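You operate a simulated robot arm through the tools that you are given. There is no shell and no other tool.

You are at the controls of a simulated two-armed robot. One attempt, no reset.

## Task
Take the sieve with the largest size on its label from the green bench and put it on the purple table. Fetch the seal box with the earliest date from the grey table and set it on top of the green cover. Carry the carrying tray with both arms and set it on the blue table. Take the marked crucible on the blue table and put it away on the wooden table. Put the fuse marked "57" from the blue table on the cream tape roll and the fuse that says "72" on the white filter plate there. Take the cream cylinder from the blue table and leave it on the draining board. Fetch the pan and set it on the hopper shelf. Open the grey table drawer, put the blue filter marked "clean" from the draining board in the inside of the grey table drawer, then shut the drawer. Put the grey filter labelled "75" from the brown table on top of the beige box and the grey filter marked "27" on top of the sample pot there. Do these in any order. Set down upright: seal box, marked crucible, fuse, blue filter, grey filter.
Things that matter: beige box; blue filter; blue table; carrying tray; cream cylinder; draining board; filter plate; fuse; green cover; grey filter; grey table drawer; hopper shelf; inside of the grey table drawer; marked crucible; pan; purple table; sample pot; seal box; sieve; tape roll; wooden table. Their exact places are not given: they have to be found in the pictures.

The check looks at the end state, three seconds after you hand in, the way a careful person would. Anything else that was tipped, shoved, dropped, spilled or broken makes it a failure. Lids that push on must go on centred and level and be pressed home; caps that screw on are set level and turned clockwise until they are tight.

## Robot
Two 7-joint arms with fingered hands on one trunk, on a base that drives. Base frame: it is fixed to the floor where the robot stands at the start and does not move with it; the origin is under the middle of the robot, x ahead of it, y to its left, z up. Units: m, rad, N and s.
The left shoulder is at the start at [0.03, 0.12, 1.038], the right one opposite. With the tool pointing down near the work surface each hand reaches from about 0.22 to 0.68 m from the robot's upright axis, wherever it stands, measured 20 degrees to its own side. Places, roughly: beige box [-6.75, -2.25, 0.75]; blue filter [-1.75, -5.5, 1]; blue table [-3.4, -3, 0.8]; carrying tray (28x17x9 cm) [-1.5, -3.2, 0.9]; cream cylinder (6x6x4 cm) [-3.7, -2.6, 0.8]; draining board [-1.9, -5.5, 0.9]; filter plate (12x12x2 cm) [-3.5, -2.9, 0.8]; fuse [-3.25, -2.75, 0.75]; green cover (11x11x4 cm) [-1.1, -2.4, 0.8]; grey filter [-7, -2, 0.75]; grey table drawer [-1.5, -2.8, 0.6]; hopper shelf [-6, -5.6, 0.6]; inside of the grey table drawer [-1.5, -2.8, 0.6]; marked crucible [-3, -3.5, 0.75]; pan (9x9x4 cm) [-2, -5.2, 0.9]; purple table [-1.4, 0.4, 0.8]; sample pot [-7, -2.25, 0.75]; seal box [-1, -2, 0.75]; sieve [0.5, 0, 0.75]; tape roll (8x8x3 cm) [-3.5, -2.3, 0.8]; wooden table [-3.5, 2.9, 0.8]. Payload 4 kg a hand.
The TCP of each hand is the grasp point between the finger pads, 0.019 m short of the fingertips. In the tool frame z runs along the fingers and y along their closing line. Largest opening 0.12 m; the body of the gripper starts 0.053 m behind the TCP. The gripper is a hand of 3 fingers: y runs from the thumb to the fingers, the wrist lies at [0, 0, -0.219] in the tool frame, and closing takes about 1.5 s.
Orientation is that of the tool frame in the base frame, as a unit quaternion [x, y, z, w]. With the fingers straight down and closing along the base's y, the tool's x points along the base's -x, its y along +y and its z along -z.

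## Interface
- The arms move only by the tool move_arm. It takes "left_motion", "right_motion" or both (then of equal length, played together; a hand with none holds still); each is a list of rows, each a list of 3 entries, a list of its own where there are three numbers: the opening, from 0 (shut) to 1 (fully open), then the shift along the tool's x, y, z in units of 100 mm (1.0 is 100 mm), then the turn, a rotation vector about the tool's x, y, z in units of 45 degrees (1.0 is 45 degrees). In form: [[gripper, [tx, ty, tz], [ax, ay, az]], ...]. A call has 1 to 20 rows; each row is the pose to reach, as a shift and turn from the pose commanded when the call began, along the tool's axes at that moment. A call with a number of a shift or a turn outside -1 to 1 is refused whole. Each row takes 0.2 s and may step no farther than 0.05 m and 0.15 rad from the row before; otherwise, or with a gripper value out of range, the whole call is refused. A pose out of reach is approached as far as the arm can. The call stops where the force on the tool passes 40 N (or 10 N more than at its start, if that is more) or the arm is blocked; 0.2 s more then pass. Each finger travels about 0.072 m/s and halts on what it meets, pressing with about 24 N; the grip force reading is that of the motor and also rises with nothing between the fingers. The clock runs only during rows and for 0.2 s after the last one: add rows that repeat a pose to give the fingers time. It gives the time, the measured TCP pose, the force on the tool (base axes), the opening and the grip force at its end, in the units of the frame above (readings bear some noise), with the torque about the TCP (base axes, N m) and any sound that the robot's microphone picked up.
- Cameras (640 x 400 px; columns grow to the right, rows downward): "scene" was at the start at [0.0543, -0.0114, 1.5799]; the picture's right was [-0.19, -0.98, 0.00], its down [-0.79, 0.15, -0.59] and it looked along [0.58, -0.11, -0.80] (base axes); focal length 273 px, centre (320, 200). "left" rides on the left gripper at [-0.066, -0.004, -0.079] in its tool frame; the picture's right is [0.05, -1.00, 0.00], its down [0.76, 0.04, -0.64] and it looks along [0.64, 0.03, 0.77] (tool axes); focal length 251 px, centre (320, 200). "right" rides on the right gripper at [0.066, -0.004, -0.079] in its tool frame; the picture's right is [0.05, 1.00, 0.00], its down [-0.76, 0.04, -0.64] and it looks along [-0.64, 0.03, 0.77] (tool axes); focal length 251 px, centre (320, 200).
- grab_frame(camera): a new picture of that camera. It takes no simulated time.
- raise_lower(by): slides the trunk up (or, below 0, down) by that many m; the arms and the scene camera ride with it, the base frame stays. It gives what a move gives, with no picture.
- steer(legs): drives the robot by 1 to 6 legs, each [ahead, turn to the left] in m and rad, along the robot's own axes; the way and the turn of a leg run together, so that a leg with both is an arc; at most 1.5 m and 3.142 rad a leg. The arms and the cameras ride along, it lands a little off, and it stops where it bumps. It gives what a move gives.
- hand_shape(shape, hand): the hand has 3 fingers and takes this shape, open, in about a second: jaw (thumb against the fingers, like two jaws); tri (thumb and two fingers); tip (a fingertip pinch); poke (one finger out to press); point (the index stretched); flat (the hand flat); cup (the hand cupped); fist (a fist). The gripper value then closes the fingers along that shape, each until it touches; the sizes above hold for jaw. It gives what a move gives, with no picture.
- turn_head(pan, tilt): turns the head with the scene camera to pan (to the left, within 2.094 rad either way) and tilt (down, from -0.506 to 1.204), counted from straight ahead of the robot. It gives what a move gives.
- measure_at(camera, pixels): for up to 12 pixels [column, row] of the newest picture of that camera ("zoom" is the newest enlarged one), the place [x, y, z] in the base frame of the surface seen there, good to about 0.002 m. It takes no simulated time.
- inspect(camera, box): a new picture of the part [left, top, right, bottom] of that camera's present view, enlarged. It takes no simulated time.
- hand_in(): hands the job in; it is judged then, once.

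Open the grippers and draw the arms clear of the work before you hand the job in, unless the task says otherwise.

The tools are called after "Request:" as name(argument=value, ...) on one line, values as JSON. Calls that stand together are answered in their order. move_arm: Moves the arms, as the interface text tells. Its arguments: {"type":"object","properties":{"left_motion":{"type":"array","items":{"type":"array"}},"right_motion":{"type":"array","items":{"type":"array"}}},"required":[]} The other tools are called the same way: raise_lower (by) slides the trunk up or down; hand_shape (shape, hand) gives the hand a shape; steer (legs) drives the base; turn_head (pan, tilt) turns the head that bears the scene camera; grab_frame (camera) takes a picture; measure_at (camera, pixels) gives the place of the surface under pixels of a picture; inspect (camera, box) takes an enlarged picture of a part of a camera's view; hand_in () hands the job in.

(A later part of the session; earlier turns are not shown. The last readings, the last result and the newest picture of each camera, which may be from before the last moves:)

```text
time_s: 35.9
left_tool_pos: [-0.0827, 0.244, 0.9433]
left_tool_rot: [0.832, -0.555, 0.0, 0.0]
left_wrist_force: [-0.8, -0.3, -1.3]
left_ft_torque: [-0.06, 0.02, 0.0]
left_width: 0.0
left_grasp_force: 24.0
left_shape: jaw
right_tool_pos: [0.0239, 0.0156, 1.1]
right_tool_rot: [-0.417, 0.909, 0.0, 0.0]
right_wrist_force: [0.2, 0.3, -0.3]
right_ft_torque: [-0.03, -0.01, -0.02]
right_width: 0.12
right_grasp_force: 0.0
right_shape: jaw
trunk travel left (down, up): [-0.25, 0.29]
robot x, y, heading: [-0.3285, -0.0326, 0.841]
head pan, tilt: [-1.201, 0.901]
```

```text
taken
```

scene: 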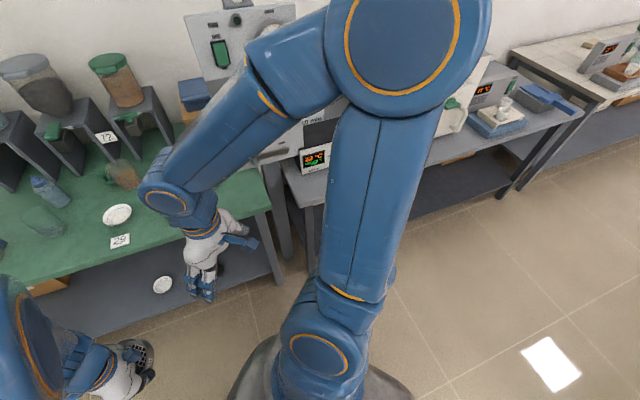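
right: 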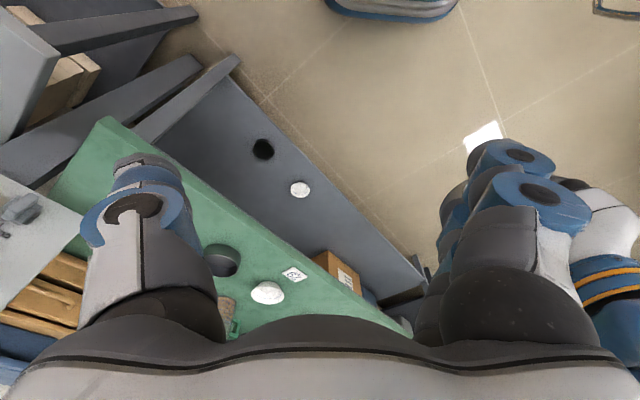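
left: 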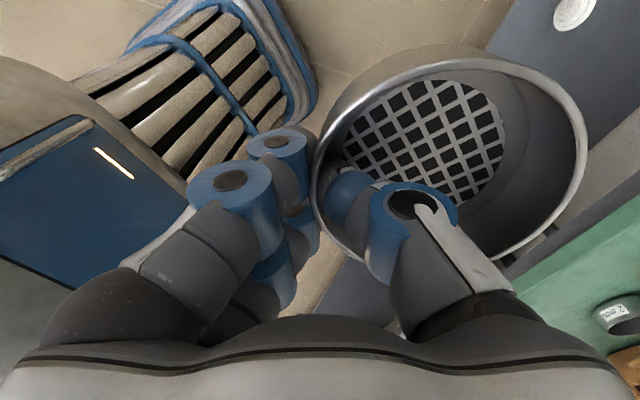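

No arm touches anything. I measure the robot's own base outline in the left and right pictures to learn its footprint.

Request:
measure_at(camera="left", pixels=[[200, 90], [310, 90], [180, 10], [250, 20], [60, 200], [140, 140], [20, 120], [270, 110]])

Request:
measure_at(camera="right", pixels=[[390, 5], [345, 10], [455, 8], [615, 5], [400, 15]])

Request:
turn_head(pan=2.09, tilt=1.2)

Request:
grab_frame(camera="scene")

```text
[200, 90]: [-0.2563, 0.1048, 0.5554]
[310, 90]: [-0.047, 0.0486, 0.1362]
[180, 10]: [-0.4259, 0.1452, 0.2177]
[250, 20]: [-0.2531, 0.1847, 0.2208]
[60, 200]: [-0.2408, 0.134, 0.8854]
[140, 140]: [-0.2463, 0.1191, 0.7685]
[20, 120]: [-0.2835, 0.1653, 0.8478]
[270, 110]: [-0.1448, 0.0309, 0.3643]
```

```text
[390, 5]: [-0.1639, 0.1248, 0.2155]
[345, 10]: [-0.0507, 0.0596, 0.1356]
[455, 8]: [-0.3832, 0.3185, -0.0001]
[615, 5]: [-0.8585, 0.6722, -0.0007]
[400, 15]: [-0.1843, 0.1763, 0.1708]
```

```text
time_s: 38.7
left_tool_pos: [-0.0829, 0.2428, 0.9428]
left_tool_rot: [0.832, -0.554, 0.0, 0.001]
left_wrist_force: [0.3, 0.7, -1.2]
left_ft_torque: [0.01, 0.05, -0.01]
left_width: 0.0
left_grasp_force: 24.2
left_shape: jaw
right_tool_pos: [0.0242, 0.0155, 1.1007]
right_tool_rot: [-0.417, 0.909, 0.0, 0.0]
right_wrist_force: [0.1, 0.1, -0.2]
right_ft_torque: [-0.02, 0.0, -0.01]
right_width: 0.1201
right_grasp_force: 0.0
right_shape: jaw
trunk travel left (down, up): [-0.25, 0.29]
robot x, y, heading: [-0.323, -0.036, 0.831]
head pan, tilt: [2.089, 1.201]
```

```text
taken
```

scene: 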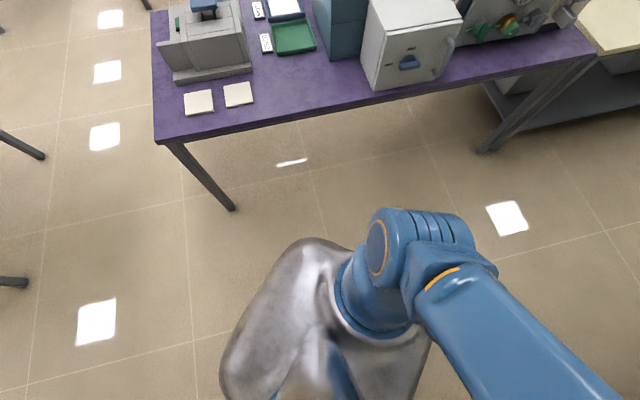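

The base front reaches only ~0.27 m and nothing is seen near it. I retry a small left turn to see whether it really is blocked.

Request:
steer(legs=[[0, 0.3]])

```text
time_s: 40.1
left_tool_pos: [-0.1742, 0.3055, 0.9435]
left_tool_rot: [0.906, -0.424, 0.0, 0.0]
left_wrist_force: [-0.2, 0.9, -0.6]
left_ft_torque: [0.01, 0.06, -0.01]
left_width: 0.0
left_grasp_force: 23.4
left_shape: jaw
right_tool_pos: [-0.0041, 0.1164, 1.0998]
right_tool_rot: [-0.547, 0.837, 0.0, 0.0]
right_wrist_force: [-0.9, 0.0, -0.8]
right_ft_torque: [0.01, 0.0, -0.01]
right_width: 0.1199
right_grasp_force: 0.1
right_shape: jaw
trunk travel left (down, up): [-0.25, 0.29]
robot x, y, heading: [-0.3074, -0.034, 1.139]
head pan, tilt: [2.089, 1.201]
```

The turn went through this time. I continue in moderate steps.

Request:
steer(legs=[[0, 0.5], [0, 0.5], [0, 0.5], [0, 0.5]])

```text
time_s: 42.9
left_tool_pos: [-0.4539, 0.2973, 0.9421]
left_tool_rot: [0.999, -0.044, 0.002, 0.0]
left_wrist_force: [-1.6, 0.2, -1.5]
left_ft_torque: [-0.07, -0.06, 0.0]
left_width: 0.0
left_grasp_force: 24.0
left_shape: jaw
right_tool_pos: [-0.2048, 0.2853, 1.1002]
right_tool_rot: [0.827, -0.562, 0.002, 0.0]
right_wrist_force: [-0.9, -0.2, -0.1]
right_ft_torque: [-0.03, -0.04, 0.01]
right_width: 0.12
right_grasp_force: 0.0
right_shape: jaw
trunk travel left (down, up): [-0.25, 0.29]
robot x, y, heading: [-0.2683, -0.026, 1.915]
head pan, tilt: [2.089, 1.201]
stopped in leg 2: the robot was blocked; the commanded pose is now the measured one
```

Blocked again at heading 1.9, and the robot has drifted 6 cm toward +x. I look around the base on all sides.

Request:
turn_head(pan=1.0, tilt=1.2)

Request:
grab_frame(camera="scene")

Request:
turn_head(pan=-1.6, tilt=1.2)

Request:
grab_frame(camera="scene")

Request:
turn_head(pan=0, tilt=1.2)

Request:
grab_frame(camera="scene")

Request:
grab_frame(camera="right")

```text
time_s: 44.2
left_tool_pos: [-0.4511, 0.2977, 0.9441]
left_tool_rot: [0.999, -0.046, 0.0, 0.0]
left_wrist_force: [-0.2, 0.2, -1.7]
left_ft_torque: [-0.09, 0.01, 0.0]
left_width: 0.0
left_grasp_force: 24.3
left_shape: jaw
right_tool_pos: [-0.2015, 0.2845, 1.101]
right_tool_rot: [0.827, -0.562, 0.0, 0.001]
right_wrist_force: [-0.1, -0.4, -1.1]
right_ft_torque: [0.0, -0.04, 0.01]
right_width: 0.1202
right_grasp_force: 0.0
right_shape: jaw
trunk travel left (down, up): [-0.25, 0.29]
robot x, y, heading: [-0.2702, -0.029, 1.913]
head pan, tilt: [1.0, 1.201]
```

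```text
taken
```

scene: 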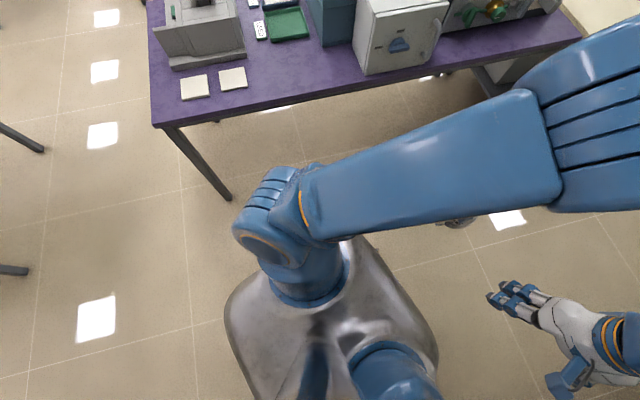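

```text
time_s: 46.5
left_tool_pos: [-0.4513, 0.2979, 0.9435]
left_tool_rot: [0.999, -0.046, 0.0, -0.001]
left_wrist_force: [0.3, 0.5, -1.5]
left_ft_torque: [-0.03, 0.02, 0.04]
left_width: 0.0002
left_grasp_force: 24.0
left_shape: jaw
right_tool_pos: [-0.2005, 0.2855, 1.1002]
right_tool_rot: [0.827, -0.562, 0.0, 0.0]
right_wrist_force: [0.2, -0.6, -0.4]
right_ft_torque: [-0.03, -0.01, -0.02]
right_width: 0.12
right_grasp_force: 0.0
right_shape: jaw
trunk travel left (down, up): [-0.25, 0.29]
robot x, y, heading: [-0.269, -0.0304, 1.914]
head pan, tilt: [-1.6, 1.201]
```

```text
taken
```

scene: 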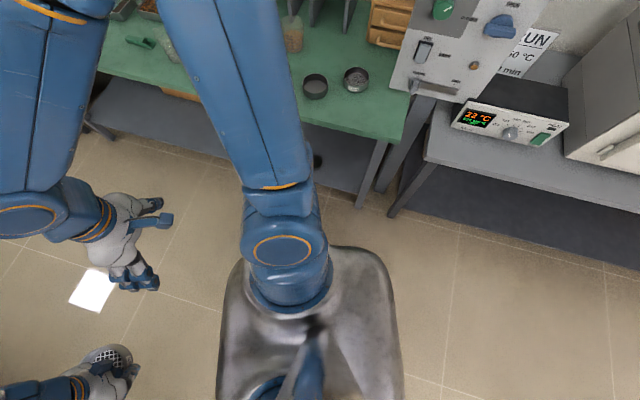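

```text
time_s: 48.2
left_tool_pos: [-0.4502, 0.298, 0.9436]
left_tool_rot: [0.999, -0.045, 0.0, 0.0]
left_wrist_force: [0.4, 0.1, -1.6]
left_ft_torque: [-0.07, 0.0, 0.0]
left_width: 0.0
left_grasp_force: 24.0
left_shape: jaw
right_tool_pos: [-0.2013, 0.2844, 1.1011]
right_tool_rot: [0.827, -0.562, 0.0, 0.0]
right_wrist_force: [1.1, 0.3, -0.4]
right_ft_torque: [0.0, 0.03, -0.03]
right_width: 0.1201
right_grasp_force: 0.0
right_shape: jaw
trunk travel left (down, up): [-0.25, 0.29]
robot x, y, heading: [-0.2702, -0.0282, 1.918]
head pan, tilt: [0.0, 1.201]
```

```text
taken
```

scene: 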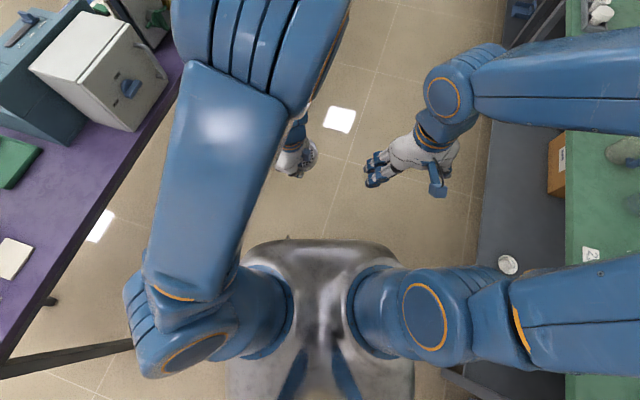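

```text
taken
```

right: 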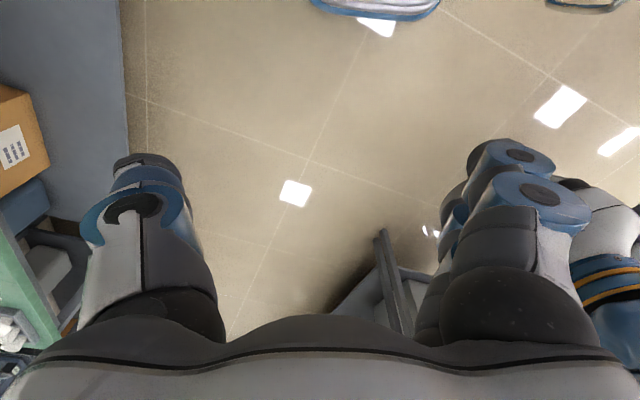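

Still no obstacle is visible. I retry another small turn and watch the drift.

Request:
steer(legs=[[0, 0.25]])

Request:
turn_head(pan=0.6, tilt=0.5)

Request:
grab_frame(camera="scene")

```text
time_s: 49.5
left_tool_pos: [-0.5245, 0.2402, 0.9438]
left_tool_rot: [0.997, 0.079, 0.0, 0.0]
left_wrist_force: [-0.7, 0.2, -1.2]
left_ft_torque: [-0.08, -0.02, 0.02]
left_width: 0.0
left_grasp_force: 24.3
left_shape: jaw
right_tool_pos: [-0.2802, 0.2905, 1.101]
right_tool_rot: [0.89, -0.456, 0.0, 0.0]
right_wrist_force: [0.7, 0.7, 0.8]
right_ft_torque: [0.0, 0.03, -0.02]
right_width: 0.1198
right_grasp_force: 0.0
right_shape: jaw
trunk travel left (down, up): [-0.25, 0.29]
robot x, y, heading: [-0.2548, -0.0229, 2.16]
head pan, tilt: [0.0, 1.201]
```

```text
time_s: 50.5
left_tool_pos: [-0.5243, 0.2403, 0.9424]
left_tool_rot: [0.997, 0.08, 0.0, 0.0]
left_wrist_force: [-0.3, 0.0, -0.8]
left_ft_torque: [-0.05, -0.03, 0.01]
left_width: 0.0
left_grasp_force: 24.5
left_shape: jaw
right_tool_pos: [-0.28, 0.2906, 1.1003]
right_tool_rot: [0.89, -0.456, 0.001, 0.0]
right_wrist_force: [0.5, -0.2, 0.2]
right_ft_torque: [0.01, 0.03, -0.01]
right_width: 0.1198
right_grasp_force: 0.1
right_shape: jaw
trunk travel left (down, up): [-0.25, 0.29]
robot x, y, heading: [-0.2522, -0.0209, 2.159]
head pan, tilt: [0.6, 0.499]
```

```text
taken
```

scene: 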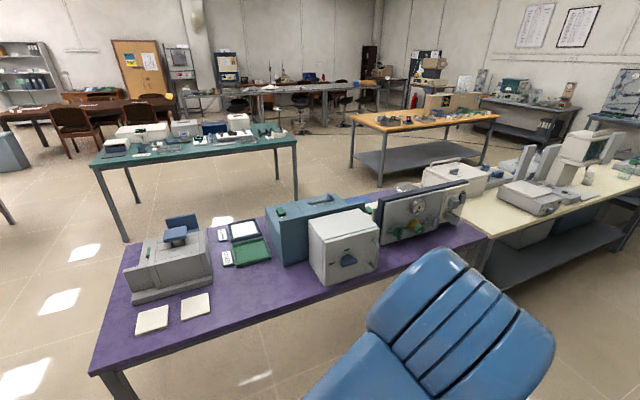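

Small turns work. I measure free spots on the purple table in this picture: around (255,300), between the white plates and the white box.

Request:
measure_at(camera="scene", pixels=[[245, 310], [265, 290], [290, 290], [190, 310], [150, 320], [310, 290], [350, 280], [250, 250], [330, 205], [130, 360], [470, 245], [230, 325]])

Request:
steer(legs=[[0, 0.35]])

Request:
steer(legs=[[0, 0.35]])

```text
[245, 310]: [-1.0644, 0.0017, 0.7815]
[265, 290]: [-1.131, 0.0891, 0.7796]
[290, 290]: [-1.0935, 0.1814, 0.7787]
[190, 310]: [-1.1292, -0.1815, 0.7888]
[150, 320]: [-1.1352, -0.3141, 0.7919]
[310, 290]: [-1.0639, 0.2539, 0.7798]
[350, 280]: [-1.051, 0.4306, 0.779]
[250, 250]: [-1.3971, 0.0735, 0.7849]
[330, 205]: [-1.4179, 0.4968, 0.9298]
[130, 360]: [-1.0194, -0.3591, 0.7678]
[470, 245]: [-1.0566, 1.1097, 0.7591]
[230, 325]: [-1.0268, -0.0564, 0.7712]
```

```text
time_s: 52.0
left_tool_pos: [-0.5986, 0.1327, 0.9437]
left_tool_rot: [0.968, 0.251, 0.0, 0.0]
left_wrist_force: [0.3, -0.2, -1.5]
left_ft_torque: [-0.01, 0.01, -0.02]
left_width: 0.0
left_grasp_force: 23.9
left_shape: jaw
right_tool_pos: [-0.3847, 0.2628, 1.1011]
right_tool_rot: [0.956, -0.295, 0.0, 0.0]
right_wrist_force: [-0.2, -0.6, -0.1]
right_ft_torque: [-0.01, 0.0, 0.02]
right_width: 0.1198
right_grasp_force: 0.0
right_shape: jaw
trunk travel left (down, up): [-0.25, 0.29]
robot x, y, heading: [-0.2475, -0.0023, 2.503]
head pan, tilt: [0.6, 0.499]
```

```text
time_s: 53.5
left_tool_pos: [-0.6278, 0.0034, 0.944]
left_tool_rot: [0.909, 0.416, 0.0, -0.001]
left_wrist_force: [0.6, -0.5, -1.2]
left_ft_torque: [-0.02, -0.05, -0.02]
left_width: 0.0
left_grasp_force: 24.0
left_shape: jaw
right_tool_pos: [-0.4731, 0.1985, 1.0996]
right_tool_rot: [0.992, -0.122, -0.001, -0.001]
right_wrist_force: [-0.8, 0.0, -0.6]
right_ft_torque: [0.03, -0.04, 0.01]
right_width: 0.12
right_grasp_force: 0.0
right_shape: jaw
trunk travel left (down, up): [-0.25, 0.29]
robot x, y, heading: [-0.2419, 0.0158, 2.861]
head pan, tilt: [0.6, 0.499]
```

Free area lies around (-1.13, 0.06). I finish the turn and drive ahead ~0.4 m.

Request:
steer(legs=[[0, 0.28]])

Request:
steer(legs=[[0.38, 0]])

Request:
turn_head(pan=0, tilt=0.9)

Request:
grab_frame(camera="scene")

```text
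time_s: 54.8
left_tool_pos: [-0.6087, -0.1026, 0.9436]
left_tool_rot: [0.842, 0.539, 0.0, 0.0]
left_wrist_force: [-0.1, -0.4, -1.1]
left_ft_torque: [-0.06, -0.04, 0.0]
left_width: 0.0
left_grasp_force: 24.2
left_shape: jaw
right_tool_pos: [-0.5143, 0.1283, 1.1011]
right_tool_rot: [1.0, 0.017, 0.0, 0.001]
right_wrist_force: [0.1, 0.2, 0.4]
right_ft_torque: [0.0, 0.03, -0.02]
right_width: 0.12
right_grasp_force: 0.0
right_shape: jaw
trunk travel left (down, up): [-0.25, 0.29]
robot x, y, heading: [-0.2459, 0.0353, -3.146]
head pan, tilt: [0.6, 0.499]
```

```text
time_s: 57.2
left_tool_pos: [-0.9934, -0.1024, 0.9427]
left_tool_rot: [0.842, 0.539, 0.002, 0.001]
left_wrist_force: [-0.5, -0.2, -1.0]
left_ft_torque: [0.01, -0.03, 0.0]
left_width: 0.0001
left_grasp_force: 24.4
left_shape: jaw
right_tool_pos: [-0.8985, 0.1283, 1.1]
right_tool_rot: [1.0, 0.017, 0.001, 0.0]
right_wrist_force: [-1.8, 0.5, 0.1]
right_ft_torque: [0.01, -0.01, 0.04]
right_width: 0.1204
right_grasp_force: 0.1
right_shape: jaw
trunk travel left (down, up): [-0.25, 0.29]
robot x, y, heading: [-0.6218, 0.0348, -3.137]
head pan, tilt: [0.6, 0.499]
```

```text
time_s: 58.2
left_tool_pos: [-0.9916, -0.1025, 0.9434]
left_tool_rot: [0.843, 0.538, 0.001, -0.001]
left_wrist_force: [0.6, 0.4, -0.9]
left_ft_torque: [-0.05, -0.03, 0.0]
left_width: 0.0002
left_grasp_force: 23.9
left_shape: jaw
right_tool_pos: [-0.8975, 0.1286, 1.1012]
right_tool_rot: [1.0, 0.018, 0.0, -0.001]
right_wrist_force: [0.0, 0.0, -0.3]
right_ft_torque: [0.03, -0.03, -0.05]
right_width: 0.1202
right_grasp_force: 0.0
right_shape: jaw
trunk travel left (down, up): [-0.25, 0.29]
robot x, y, heading: [-0.6258, 0.0369, -3.144]
head pan, tilt: [0.0, 0.901]
```

```text
taken
```

scene: 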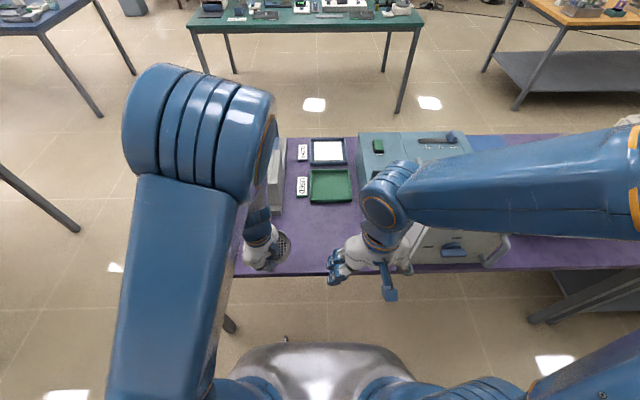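

The tool readings and the robot x,y readings disagree by ~0.17 m in y, so I check against fixed things: the green tray was at (-1.397, 0.07) before. I measure it again together with the hand, sieve and table edge.

Request:
measure_at(camera="scene", pixels=[[330, 187], [284, 245], [262, 250], [300, 274], [248, 274], [302, 187], [290, 230], [375, 145], [355, 262], [340, 230], [452, 250], [320, 272]])

Request:
inspect(camera="scene", box=[230, 130, 390, 290])

Request:
grab_frame(camera="left")

```text
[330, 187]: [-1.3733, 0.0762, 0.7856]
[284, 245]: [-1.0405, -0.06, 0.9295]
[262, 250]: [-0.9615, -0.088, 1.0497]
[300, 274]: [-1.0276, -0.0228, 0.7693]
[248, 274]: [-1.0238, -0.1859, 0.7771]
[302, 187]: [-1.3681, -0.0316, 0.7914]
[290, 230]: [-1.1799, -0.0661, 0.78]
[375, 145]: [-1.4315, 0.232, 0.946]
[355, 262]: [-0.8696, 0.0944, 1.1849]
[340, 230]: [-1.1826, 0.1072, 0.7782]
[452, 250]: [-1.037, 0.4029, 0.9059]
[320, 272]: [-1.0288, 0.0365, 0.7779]
```

```text
2.50 times, centred on (310, 210) of scene
```

zoom: 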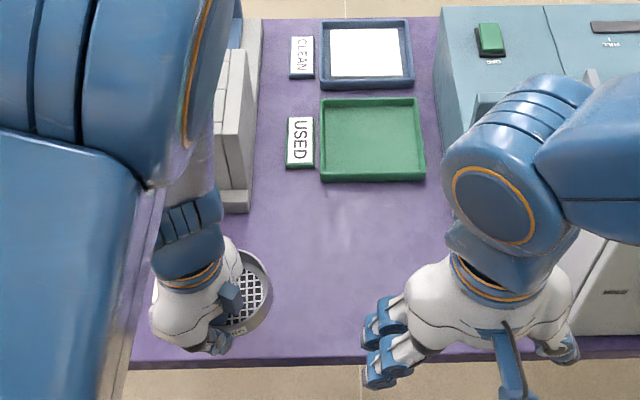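

```text
taken
```

left: 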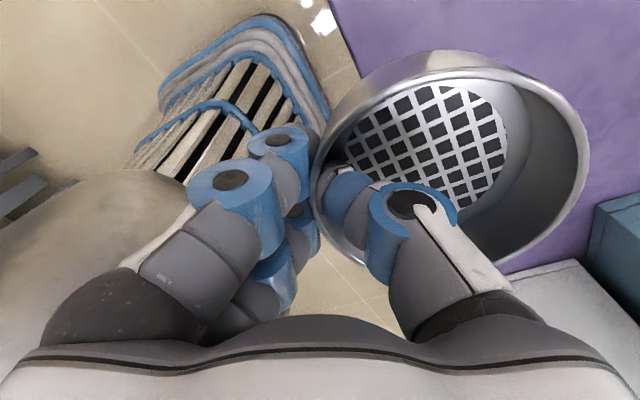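

Cameras and tool readings agree, so I'll trust those and treat the robot x,y as rough odometry (the axis is really near (-0.63,-0.14)). The sieve is over (-1.03,-0.085), too near the plates; I turn right a little and edge forward.

Request:
steer(legs=[[0, -0.25], [0.06, 0]])

Request:
turn_head(pan=0, tilt=0.95)

Request:
grab_frame(camera="scene")

Request:
grab_frame(camera="left")

```text
time_s: 60.1
left_tool_pos: [-1.0713, 0.0057, 0.9422]
left_tool_rot: [0.902, 0.431, 0.0, 0.001]
left_wrist_force: [-0.5, 0.8, -2.2]
left_ft_torque: [-0.03, -0.07, -0.01]
left_width: 0.0
left_grasp_force: 24.4
left_shape: jaw
right_tool_pos: [-0.9244, 0.207, 1.1005]
right_tool_rot: [0.994, -0.108, 0.001, 0.0]
right_wrist_force: [0.3, -0.1, -0.5]
right_ft_torque: [-0.02, -0.04, 0.05]
right_width: 0.12
right_grasp_force: 0.1
right_shape: jaw
trunk travel left (down, up): [-0.25, 0.29]
robot x, y, heading: [-0.6822, 0.0395, 2.89]
head pan, tilt: [0.0, 0.901]
```

```text
time_s: 60.7
left_tool_pos: [-1.0705, 0.0044, 0.9434]
left_tool_rot: [0.902, 0.431, -0.001, 0.0]
left_wrist_force: [-0.4, -0.3, -1.1]
left_ft_torque: [-0.03, -0.01, 0.03]
left_width: 0.0
left_grasp_force: 23.7
left_shape: jaw
right_tool_pos: [-0.9215, 0.2061, 1.1003]
right_tool_rot: [0.994, -0.106, 0.0, 0.001]
right_wrist_force: [0.8, -0.2, 0.6]
right_ft_torque: [-0.01, 0.01, -0.02]
right_width: 0.1199
right_grasp_force: 0.1
right_shape: jaw
trunk travel left (down, up): [-0.25, 0.29]
robot x, y, heading: [-0.6842, 0.0403, 2.893]
head pan, tilt: [0.0, 0.949]
```

```text
taken
```

scene: 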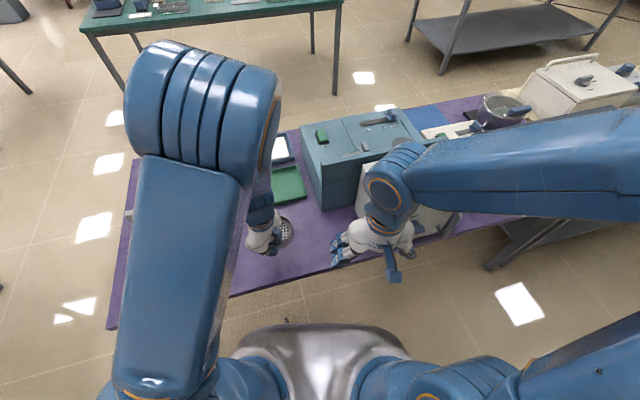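

```text
taken
```

left: 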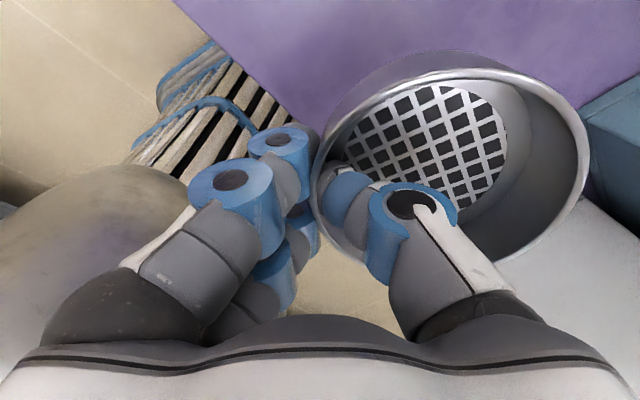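

The sieve is over about (-1.10, 0.03), clear of the plates and boxes. I lower it 0.1 m with a 2 cm nudge inward.

Request:
move_arm(left_motion=[[0, [-0.06, -0.08, 0.2], [0, 0, 0]], [0, [-0.12, -0.15, 0.4], [0, 0, 0]], [0, [-0.12, -0.15, 0.6], [0, 0, 0]], [0, [-0.12, -0.15, 0.8], [0, 0, 0]], [0, [-0.12, -0.15, 1.0], [0, 0, 0]], [0, [-0.12, -0.15, 1.0], [0, 0, 0]]])

Request:
inspect(camera="scene", box=[220, 180, 340, 300])

Request:
grab_frame(camera="left")

```text
time_s: 62.1
left_tool_pos: [-1.0903, 0.0057, 0.843]
left_tool_rot: [0.903, 0.43, 0.0, 0.001]
left_wrist_force: [-0.3, 0.3, -1.8]
left_ft_torque: [-0.03, -0.03, 0.0]
left_width: 0.0001
left_grasp_force: 24.4
left_shape: jaw
right_tool_pos: [-0.9218, 0.2073, 1.1008]
right_tool_rot: [0.994, -0.107, 0.001, 0.0]
right_wrist_force: [-0.1, 0.0, 0.8]
right_ft_torque: [-0.01, 0.0, -0.01]
right_width: 0.1199
right_grasp_force: 0.0
right_shape: jaw
trunk travel left (down, up): [-0.25, 0.29]
robot x, y, heading: [-0.6804, 0.0447, 2.889]
head pan, tilt: [0.0, 0.949]
```

```text
3.33 times, centred on (280, 240) of scene
```

zoom: 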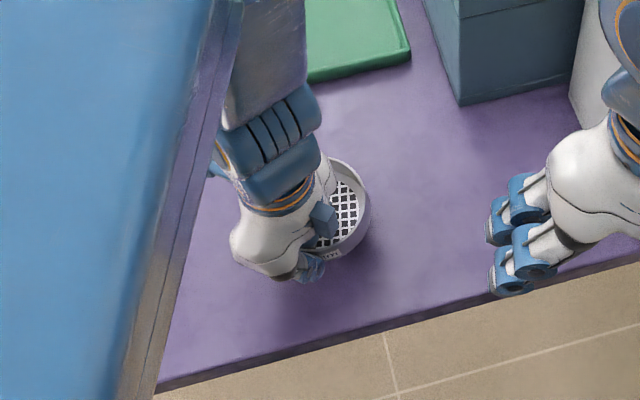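

```text
taken
```

left: 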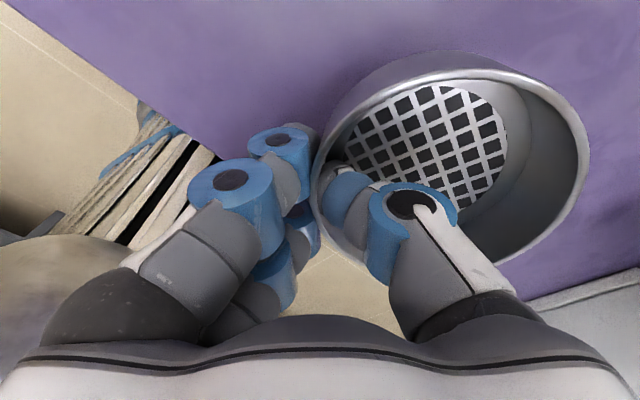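

The spot is clear. I lower the last ~3 cm slowly, watching the force.

Request:
move_arm(left_motion=[[0, [0, 0, 0.1], [0, 0, 0]], [0, [0, 0, 0.2], [0, 0, 0]], [0, [0, 0, 0.26], [0, 0, 0]], [0, [0, 0, 0.29], [0, 0, 0]], [0, [0, 0, 0.3], [0, 0, 0]]])

```text
time_s: 63.3
left_tool_pos: [-1.0902, 0.0061, 0.8133]
left_tool_rot: [0.903, 0.43, 0.0, 0.0]
left_wrist_force: [0.0, 0.4, -1.6]
left_ft_torque: [-0.04, -0.02, -0.03]
left_width: 0.0001
left_grasp_force: 24.1
left_shape: jaw
right_tool_pos: [-0.9237, 0.207, 1.1018]
right_tool_rot: [0.994, -0.107, 0.0, 0.0]
right_wrist_force: [0.2, 0.4, 0.2]
right_ft_torque: [-0.03, 0.02, 0.02]
right_width: 0.1198
right_grasp_force: 0.1
right_shape: jaw
trunk travel left (down, up): [-0.25, 0.29]
robot x, y, heading: [-0.6857, 0.0428, 2.896]
head pan, tilt: [0.0, 0.949]
```

No contact yet; I lower a few more millimetres.

Request:
move_arm(left_motion=[[0, [0, 0, 0.015], [0, 0, 0]], [0, [0, 0, 0.03], [0, 0, 0]], [0, [0, 0, 0.03], [0, 0, 0]]])

```text
time_s: 64.1
left_tool_pos: [-1.0903, 0.0049, 0.8103]
left_tool_rot: [0.903, 0.43, 0.001, 0.0]
left_wrist_force: [0.2, 0.3, -0.8]
left_ft_torque: [-0.05, -0.02, -0.01]
left_width: 0.0001
left_grasp_force: 23.6
left_shape: jaw
right_tool_pos: [-0.9221, 0.2064, 1.1004]
right_tool_rot: [0.994, -0.107, 0.0, 0.001]
right_wrist_force: [0.8, 0.1, -0.2]
right_ft_torque: [0.01, -0.03, 0.01]
right_width: 0.1201
right_grasp_force: 0.1
right_shape: jaw
trunk travel left (down, up): [-0.25, 0.29]
robot x, y, heading: [-0.6861, 0.0437, 2.896]
head pan, tilt: [0.0, 0.949]
```

I measure the rim height in the left view to see the remaining gap (rim should be ~0.035 above the table).

Request:
grab_frame(camera="left")

Request:
measure_at(camera="left", pixels=[[440, 76], [345, 130], [575, 130], [585, 180], [540, 88], [300, 60], [600, 60], [480, 130], [400, 85]])

```text
taken
```

left: 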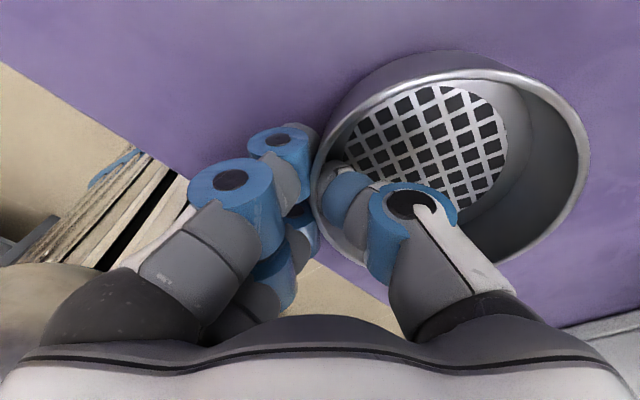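

```text
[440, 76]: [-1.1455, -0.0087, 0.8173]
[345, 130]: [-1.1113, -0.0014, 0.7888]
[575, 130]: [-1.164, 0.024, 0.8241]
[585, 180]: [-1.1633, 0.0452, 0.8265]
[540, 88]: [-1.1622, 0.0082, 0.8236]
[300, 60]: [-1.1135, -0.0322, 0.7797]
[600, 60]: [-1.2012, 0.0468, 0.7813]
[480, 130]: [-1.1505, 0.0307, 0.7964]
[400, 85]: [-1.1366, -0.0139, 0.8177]
```

The far rim is ~9 mm higher than the near rim, so the sieve hangs slightly tilted. I tip the hand about 6° to level it before releasing.

Request:
move_arm(left_motion=[[0, [0, 0, 0], [-0.06, 0, 0]], [0, [0, 0, 0], [-0.12, 0, 0]], [0, [0, 0, 0], [-0.12, 0, 0]]])

Request:
grab_frame(camera="left")

Request:
measure_at(camera="left", pixels=[[440, 76], [400, 85], [575, 130], [585, 180], [540, 88], [330, 140], [322, 180]])

```text
time_s: 64.9
left_tool_pos: [-1.0903, 0.0056, 0.81]
left_tool_rot: [0.901, 0.43, 0.02, 0.042]
left_wrist_force: [-0.4, 0.4, 1.0]
left_ft_torque: [-0.04, 0.0, -0.01]
left_width: 0.0
left_grasp_force: 24.1
left_shape: jaw
right_tool_pos: [-0.9213, 0.2059, 1.1011]
right_tool_rot: [0.994, -0.107, 0.0, 0.0]
right_wrist_force: [0.7, -0.2, -0.2]
right_ft_torque: [0.03, 0.03, -0.04]
right_width: 0.1196
right_grasp_force: 0.0
right_shape: jaw
trunk travel left (down, up): [-0.25, 0.29]
robot x, y, heading: [-0.6841, 0.0423, 2.889]
head pan, tilt: [0.0, 0.949]
```

```text
taken
```

left: 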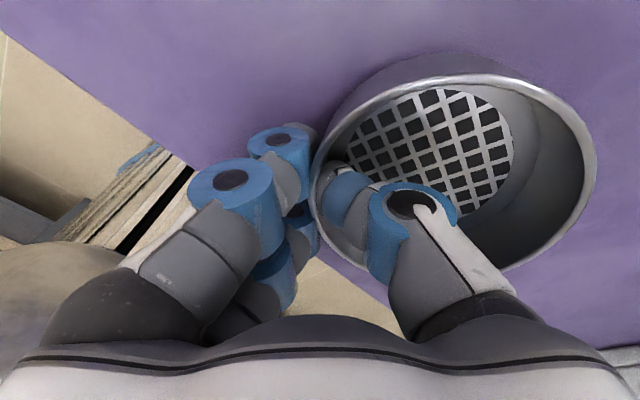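

```text
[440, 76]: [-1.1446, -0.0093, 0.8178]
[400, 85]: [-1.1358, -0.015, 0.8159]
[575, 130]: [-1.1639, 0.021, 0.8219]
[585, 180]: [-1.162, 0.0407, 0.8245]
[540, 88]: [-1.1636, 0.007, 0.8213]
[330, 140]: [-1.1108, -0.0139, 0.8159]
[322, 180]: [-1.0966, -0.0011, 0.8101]
```

It nearly touches (upward force appears). I release by opening the fingers to half.

Request:
move_arm(left_motion=[[0.1, [0, 0, 0], [-0.12, 0, 0]], [0.2, [0, 0, 0], [-0.12, 0, 0]], [0.4, [0, 0, 0], [-0.12, 0, 0]], [0.5, [0, 0, 0], [-0.12, 0, 0]], [0.5, [0, 0, 0], [-0.12, 0, 0]], [0.5, [0, 0, 0], [-0.12, 0, 0]]])

Request:
grab_frame(camera="left")

```text
time_s: 66.3
left_tool_pos: [-1.0891, 0.006, 0.8122]
left_tool_rot: [0.898, 0.429, 0.04, 0.084]
left_wrist_force: [1.7, -3.2, 21.8]
left_ft_torque: [0.3, 0.37, 0.02]
left_width: 0.0531
left_grasp_force: 0.1
left_shape: jaw
right_tool_pos: [-0.92, 0.2073, 1.1019]
right_tool_rot: [0.994, -0.107, -0.001, -0.001]
right_wrist_force: [-0.9, 0.2, 0.4]
right_ft_torque: [0.08, -0.01, 0.02]
right_width: 0.12
right_grasp_force: 0.0
right_shape: jaw
trunk travel left (down, up): [-0.25, 0.29]
robot x, y, heading: [-0.6829, 0.0425, 2.895]
head pan, tilt: [0.0, 0.949]
```

```text
taken
```

left: 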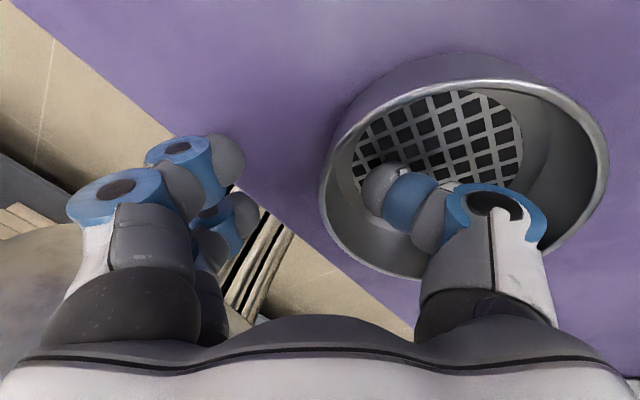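

I mistakenly repeated the tilt (turns count from the pose at call start), giving 22 N downward push from the fingertips. I lift straight up now.

Request:
move_arm(left_motion=[[0.5, [0, 0.02, -0.1], [0, 0, 0]], [0.5, [0, 0.05, -0.27], [0, 0, 0]], [0.5, [0, 0.09, -0.5], [0, 0, 0]], [0.5, [0, 0.18, -0.98], [0, 0, 0]]])

Request:
inspect(camera="scene", box=[220, 180, 340, 300])

Request:
grab_frame(camera="left")

```text
time_s: 67.3
left_tool_pos: [-1.0887, 0.0052, 0.9109]
left_tool_rot: [0.899, 0.429, 0.04, 0.084]
left_wrist_force: [-0.9, -0.4, 0.2]
left_ft_torque: [0.01, 0.01, 0.01]
left_width: 0.0597
left_grasp_force: 0.0
left_shape: jaw
right_tool_pos: [-0.9202, 0.2063, 1.1002]
right_tool_rot: [0.994, -0.107, -0.001, 0.0]
right_wrist_force: [-0.2, -1.0, 0.2]
right_ft_torque: [0.01, 0.02, 0.03]
right_width: 0.1202
right_grasp_force: 0.0
right_shape: jaw
trunk travel left (down, up): [-0.25, 0.29]
robot x, y, heading: [-0.6846, 0.0435, 2.89]
head pan, tilt: [0.0, 0.949]
```

```text
3.33 times, centred on (280, 240) of scene
```

zoom: 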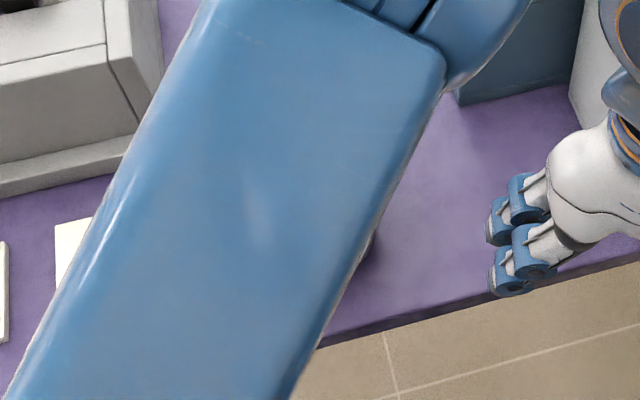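

```text
taken
```

left: 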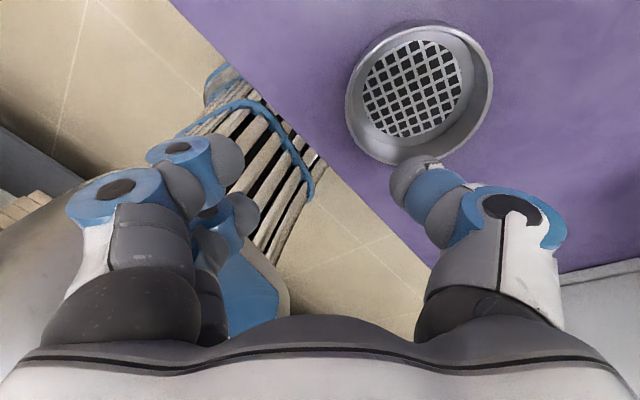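

The sieve lies flat on the purple table. I lift more and undo the tilt.

Request:
move_arm(left_motion=[[0.6, [0, 0.04, -0.25], [0.08, 0, 0]], [0.8, [0, 0.09, -0.5], [0.16, 0, 0]], [1, [0, 0.14, -0.78], [0.24, 0, 0]]])

Request:
grab_frame(camera="left")

```text
time_s: 68.1
left_tool_pos: [-1.0902, 0.0056, 0.9894]
left_tool_rot: [0.903, 0.43, 0.0, -0.001]
left_wrist_force: [0.2, 0.3, 0.3]
left_ft_torque: [-0.02, 0.01, 0.02]
left_width: 0.12
left_grasp_force: 0.2
left_shape: jaw
right_tool_pos: [-0.9214, 0.2058, 1.1016]
right_tool_rot: [0.994, -0.107, -0.001, 0.0]
right_wrist_force: [-0.5, 0.8, 0.4]
right_ft_torque: [0.01, -0.01, 0.03]
right_width: 0.1198
right_grasp_force: 0.0
right_shape: jaw
trunk travel left (down, up): [-0.25, 0.29]
robot x, y, heading: [-0.6829, 0.0411, 2.892]
head pan, tilt: [0.0, 0.949]
```

```text
taken
```

left: 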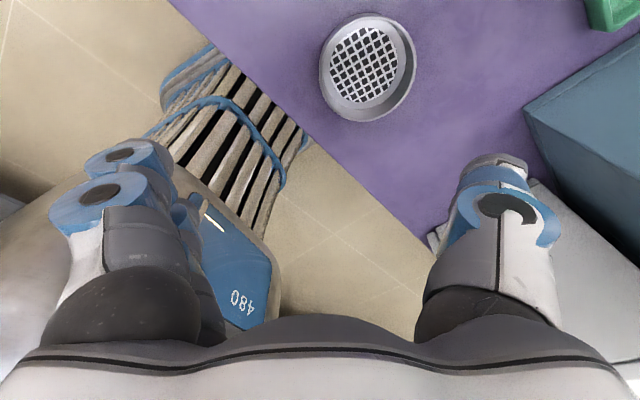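

The sieve stays well placed. I bring the left hand back to its neutral yaw, out to the left and up.

Request:
move_arm(left_motion=[[1, [-0.15, 0.07, -0.3], [0, 0, 0.15]], [1, [-0.3, 0.14, -0.6], [0, 0, 0.3]], [1, [-0.45, 0.21, -1.0], [0, 0, 0.45]], [1, [-0.6, 0.28, -1.0], [0, 0, 0.6]], [1, [-0.75, 0.35, -1.0], [0, 0, 0.75]], [1, [-0.906, 0.42, -1.0], [0, 0, 0.9]]])

Request:
move_arm(left_motion=[[1, [-0.1, 0.23, 0], [0, 0, 0.14]], [1, [-0.2, 0.45, 0], [0, 0, 0.28]], [1, [-0.3, 0.68, 0], [0, 0, 0.42]], [1, [-0.415, 0.91, 0], [0, 0, 0.544]]])

```text
time_s: 69.5
left_tool_pos: [-1.1152, -0.0914, 1.0876]
left_tool_rot: [0.996, 0.09, 0.001, 0.0]
left_wrist_force: [0.2, 0.9, -0.6]
left_ft_torque: [0.02, 0.01, 0.03]
left_width: 0.1199
left_grasp_force: 0.1
left_shape: jaw
right_tool_pos: [-0.9207, 0.2052, 1.1016]
right_tool_rot: [0.994, -0.107, 0.0, 0.001]
right_wrist_force: [0.9, 0.2, -1.1]
right_ft_torque: [0.02, -0.02, -0.01]
right_width: 0.1199
right_grasp_force: 0.1
right_shape: jaw
trunk travel left (down, up): [-0.25, 0.29]
robot x, y, heading: [-0.6818, 0.0408, 2.893]
head pan, tilt: [0.0, 0.949]
```

```text
time_s: 70.5
left_tool_pos: [-1.1425, -0.1897, 1.09]
left_tool_rot: [0.992, -0.123, 0.001, 0.0]
left_wrist_force: [-0.3, 0.3, -0.7]
left_ft_torque: [-0.05, 0.0, 0.01]
left_width: 0.1198
left_grasp_force: 0.1
left_shape: jaw
right_tool_pos: [-0.9217, 0.2067, 1.1011]
right_tool_rot: [0.994, -0.107, 0.0, -0.001]
right_wrist_force: [-0.3, -0.3, -0.1]
right_ft_torque: [0.0, -0.01, 0.02]
right_width: 0.1201
right_grasp_force: 0.1
right_shape: jaw
trunk travel left (down, up): [-0.25, 0.29]
robot x, y, heading: [-0.6829, 0.0413, 2.895]
head pan, tilt: [0.0, 0.949]
```

I draw the left hand in, then back away from the table and turn left toward the aisle along the grey table.

Request:
move_arm(left_motion=[[1, [0.35, 0, 0], [0, 0, 0]], [1, [0.7, 0, 0], [0, 0, 0]], [1, [1.0, 0, 0], [0, 0, 0]]])

Request:
steer(legs=[[-0.38, 0], [0, 0.4], [0, 0.4]])

```text
time_s: 71.3
left_tool_pos: [-1.0425, -0.2125, 1.0887]
left_tool_rot: [0.993, -0.121, -0.001, -0.001]
left_wrist_force: [1.3, -0.6, 0.2]
left_ft_torque: [0.0, 0.04, -0.04]
left_width: 0.1197
left_grasp_force: 0.0
left_shape: jaw
right_tool_pos: [-0.9204, 0.2035, 1.1019]
right_tool_rot: [0.994, -0.109, 0.0, -0.001]
right_wrist_force: [0.9, -0.5, -0.2]
right_ft_torque: [0.04, 0.0, -0.01]
right_width: 0.1202
right_grasp_force: 0.0
right_shape: jaw
trunk travel left (down, up): [-0.25, 0.29]
robot x, y, heading: [-0.6856, 0.0427, 2.892]
head pan, tilt: [0.0, 0.949]
```

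```text
time_s: 76.3
left_tool_pos: [-0.3824, -0.4902, 1.088]
left_tool_rot: [0.961, 0.275, 0.0, 0.0]
left_wrist_force: [-0.3, 0.3, 1.0]
left_ft_torque: [0.01, -0.04, 0.0]
left_width: 0.1203
left_grasp_force: 0.1
left_shape: jaw
right_tool_pos: [-0.5967, -0.1108, 1.1014]
right_tool_rot: [0.958, 0.288, 0.0, -0.002]
right_wrist_force: [0.1, -0.6, -0.3]
right_ft_torque: [0.02, -0.02, 0.0]
right_width: 0.1197
right_grasp_force: 0.0
right_shape: jaw
trunk travel left (down, up): [-0.25, 0.29]
robot x, y, heading: [-0.3282, -0.0225, -2.574]
head pan, tilt: [0.0, 0.949]
stopped in leg 3: the robot was blocked; the commanded pose is now the measured one
```

Blocked again. I look at both rear sides to find what the base touches.

Request:
turn_head(pan=2.09, tilt=1.0)

Request:
grab_frame(camera="scene")

Request:
turn_head(pan=-2.09, tilt=1.0)

Request:
grab_frame(camera="scene")

```text
time_s: 78.2
left_tool_pos: [-0.3821, -0.4855, 1.0892]
left_tool_rot: [0.962, 0.274, 0.0, 0.001]
left_wrist_force: [0.0, -0.1, 0.3]
left_ft_torque: [0.0, 0.01, -0.02]
left_width: 0.1201
left_grasp_force: 0.0
left_shape: jaw
right_tool_pos: [-0.5974, -0.1074, 1.1013]
right_tool_rot: [0.957, 0.289, 0.0, 0.0]
right_wrist_force: [-0.5, -0.1, 0.1]
right_ft_torque: [-0.01, 0.05, 0.0]
right_width: 0.1199
right_grasp_force: 0.0
right_shape: jaw
trunk travel left (down, up): [-0.25, 0.29]
robot x, y, heading: [-0.3309, -0.0229, -2.573]
head pan, tilt: [2.089, 1.0]
```

```text
taken
```

scene: 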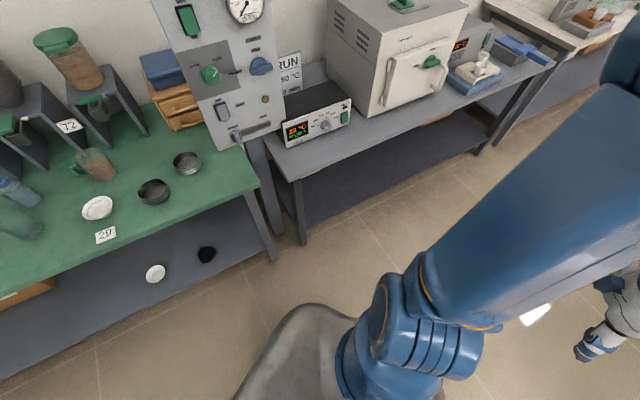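

```text
time_s: 81.6
left_tool_pos: [-0.3815, -0.4863, 1.0894]
left_tool_rot: [0.962, 0.274, 0.0, 0.0]
left_wrist_force: [-0.6, -0.1, 0.7]
left_ft_torque: [0.01, 0.05, 0.03]
left_width: 0.1199
left_grasp_force: 0.1
left_shape: jaw
right_tool_pos: [-0.5968, -0.1084, 1.101]
right_tool_rot: [0.957, 0.288, 0.0, 0.0]
right_wrist_force: [-0.7, 0.4, 0.8]
right_ft_torque: [0.01, 0.01, 0.0]
right_width: 0.1199
right_grasp_force: 0.0
right_shape: jaw
trunk travel left (down, up): [-0.25, 0.29]
robot x, y, heading: [-0.3305, -0.0204, -2.576]
head pan, tilt: [-2.089, 1.0]
```

```text
taken
```

scene: 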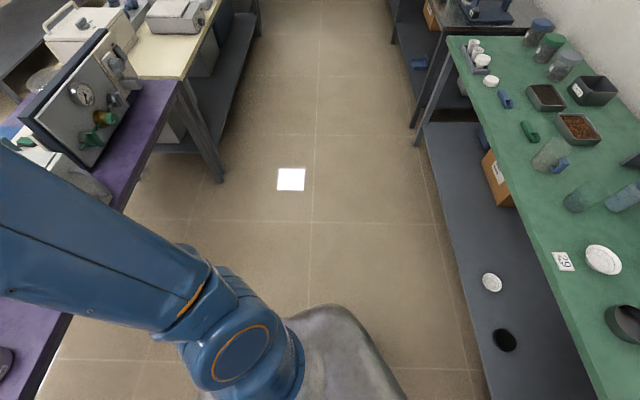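

Nothing touches the base; the stop seems to come from slip building up over the legs. I continue with short single-leg turns.

Request:
steer(legs=[[0, 0.35]])

Request:
steer(legs=[[0, 0.35]])

Request:
steer(legs=[[0, 0.3]])

```text
time_s: 83.1
left_tool_pos: [-0.2199, -0.4777, 1.0897]
left_tool_rot: [0.899, 0.437, -0.001, 0.002]
left_wrist_force: [0.2, -0.1, 0.1]
left_ft_torque: [0.02, 0.01, 0.0]
left_width: 0.1197
left_grasp_force: 0.1
left_shape: jaw
right_tool_pos: [-0.5515, -0.1954, 1.1022]
right_tool_rot: [0.893, 0.449, 0.0, -0.001]
right_wrist_force: [-0.2, 0.0, -0.9]
right_ft_torque: [0.03, 0.01, -0.01]
right_width: 0.1198
right_grasp_force: 0.0
right_shape: jaw
trunk travel left (down, up): [-0.25, 0.29]
robot x, y, heading: [-0.3441, -0.0086, -2.226]
head pan, tilt: [-2.089, 1.0]
```

```text
time_s: 84.6
left_tool_pos: [-0.0687, -0.4115, 1.0876]
left_tool_rot: [0.81, 0.586, -0.001, 0.0]
left_wrist_force: [0.8, 0.2, 0.0]
left_ft_torque: [0.03, 0.01, -0.02]
left_width: 0.1203
left_grasp_force: 0.1
left_shape: jaw
right_tool_pos: [-0.4763, -0.2587, 1.1012]
right_tool_rot: [0.801, 0.598, -0.001, -0.002]
right_wrist_force: [-0.2, -0.1, 0.4]
right_ft_torque: [0.0, 0.04, -0.02]
right_width: 0.1204
right_grasp_force: 0.0
right_shape: jaw
trunk travel left (down, up): [-0.25, 0.29]
robot x, y, heading: [-0.3595, -0.009, -1.872]
head pan, tilt: [-2.089, 1.0]
```

```text
time_s: 86.0
left_tool_pos: [0.0357, -0.3075, 1.088]
left_tool_rot: [0.714, 0.7, -0.001, 0.002]
left_wrist_force: [0.2, -0.8, 0.1]
left_ft_torque: [0.0, 0.04, -0.02]
left_width: 0.1197
left_grasp_force: 0.1
left_shape: jaw
right_tool_pos: [-0.3994, -0.2814, 1.1019]
right_tool_rot: [0.704, 0.71, -0.001, 0.001]
right_wrist_force: [-0.4, -1.0, 0.2]
right_ft_torque: [-0.05, -0.01, 0.0]
right_width: 0.12
right_grasp_force: 0.1
right_shape: jaw
trunk travel left (down, up): [-0.25, 0.29]
robot x, y, heading: [-0.3722, -0.012, -1.579]
head pan, tilt: [-2.089, 1.0]
```

Facing -y now; from the tool readings the axis is near (-0.13,-0.02). I drive down the aisle, angled slightly toward the grey table.

Request:
steer(legs=[[0, -0.15], [1.2, 0]])

Request:
turn_head(pan=-0.7, tilt=0.6)

Request:
grab_frame(camera="scene")

```text
time_s: 88.0
left_tool_pos: [-0.0237, -0.4189, 1.0881]
left_tool_rot: [0.765, 0.644, 0.002, -0.001]
left_wrist_force: [0.5, -0.9, 0.0]
left_ft_torque: [0.03, -0.04, 0.05]
left_width: 0.1202
left_grasp_force: 0.1
left_shape: jaw
right_tool_pos: [-0.4499, -0.3291, 1.1004]
right_tool_rot: [0.756, 0.655, 0.001, -0.001]
right_wrist_force: [-0.3, -0.2, 0.1]
right_ft_torque: [0.04, -0.03, 0.02]
right_width: 0.1198
right_grasp_force: 0.1
right_shape: jaw
trunk travel left (down, up): [-0.25, 0.29]
robot x, y, heading: [-0.3764, -0.0624, -1.756]
head pan, tilt: [-2.089, 1.0]
stopped in leg 2: the robot was blocked; the commanded pose is now the measured one
```

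```text
time_s: 89.5
left_tool_pos: [-0.0222, -0.4155, 1.0893]
left_tool_rot: [0.764, 0.645, 0.0, 0.0]
left_wrist_force: [0.1, -0.3, -0.4]
left_ft_torque: [-0.03, 0.04, -0.02]
left_width: 0.1198
left_grasp_force: 0.0
left_shape: jaw
right_tool_pos: [-0.4494, -0.326, 1.1015]
right_tool_rot: [0.756, 0.655, 0.0, 0.0]
right_wrist_force: [-0.2, 0.3, 0.8]
right_ft_torque: [0.02, 0.03, 0.01]
right_width: 0.1196
right_grasp_force: 0.1
right_shape: jaw
trunk travel left (down, up): [-0.25, 0.29]
robot x, y, heading: [-0.375, -0.065, -1.76]
head pan, tilt: [-0.7, 0.6]
```

```text
taken
```

scene: 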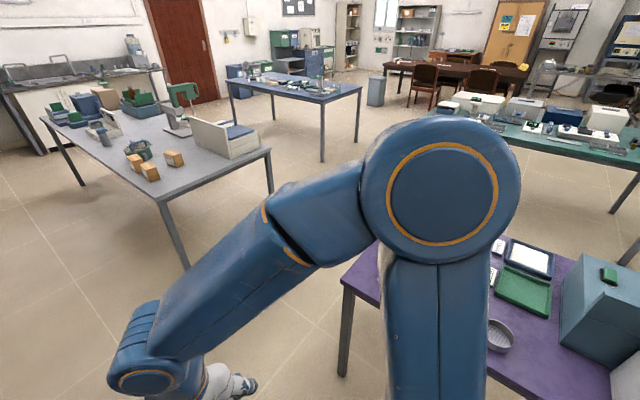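

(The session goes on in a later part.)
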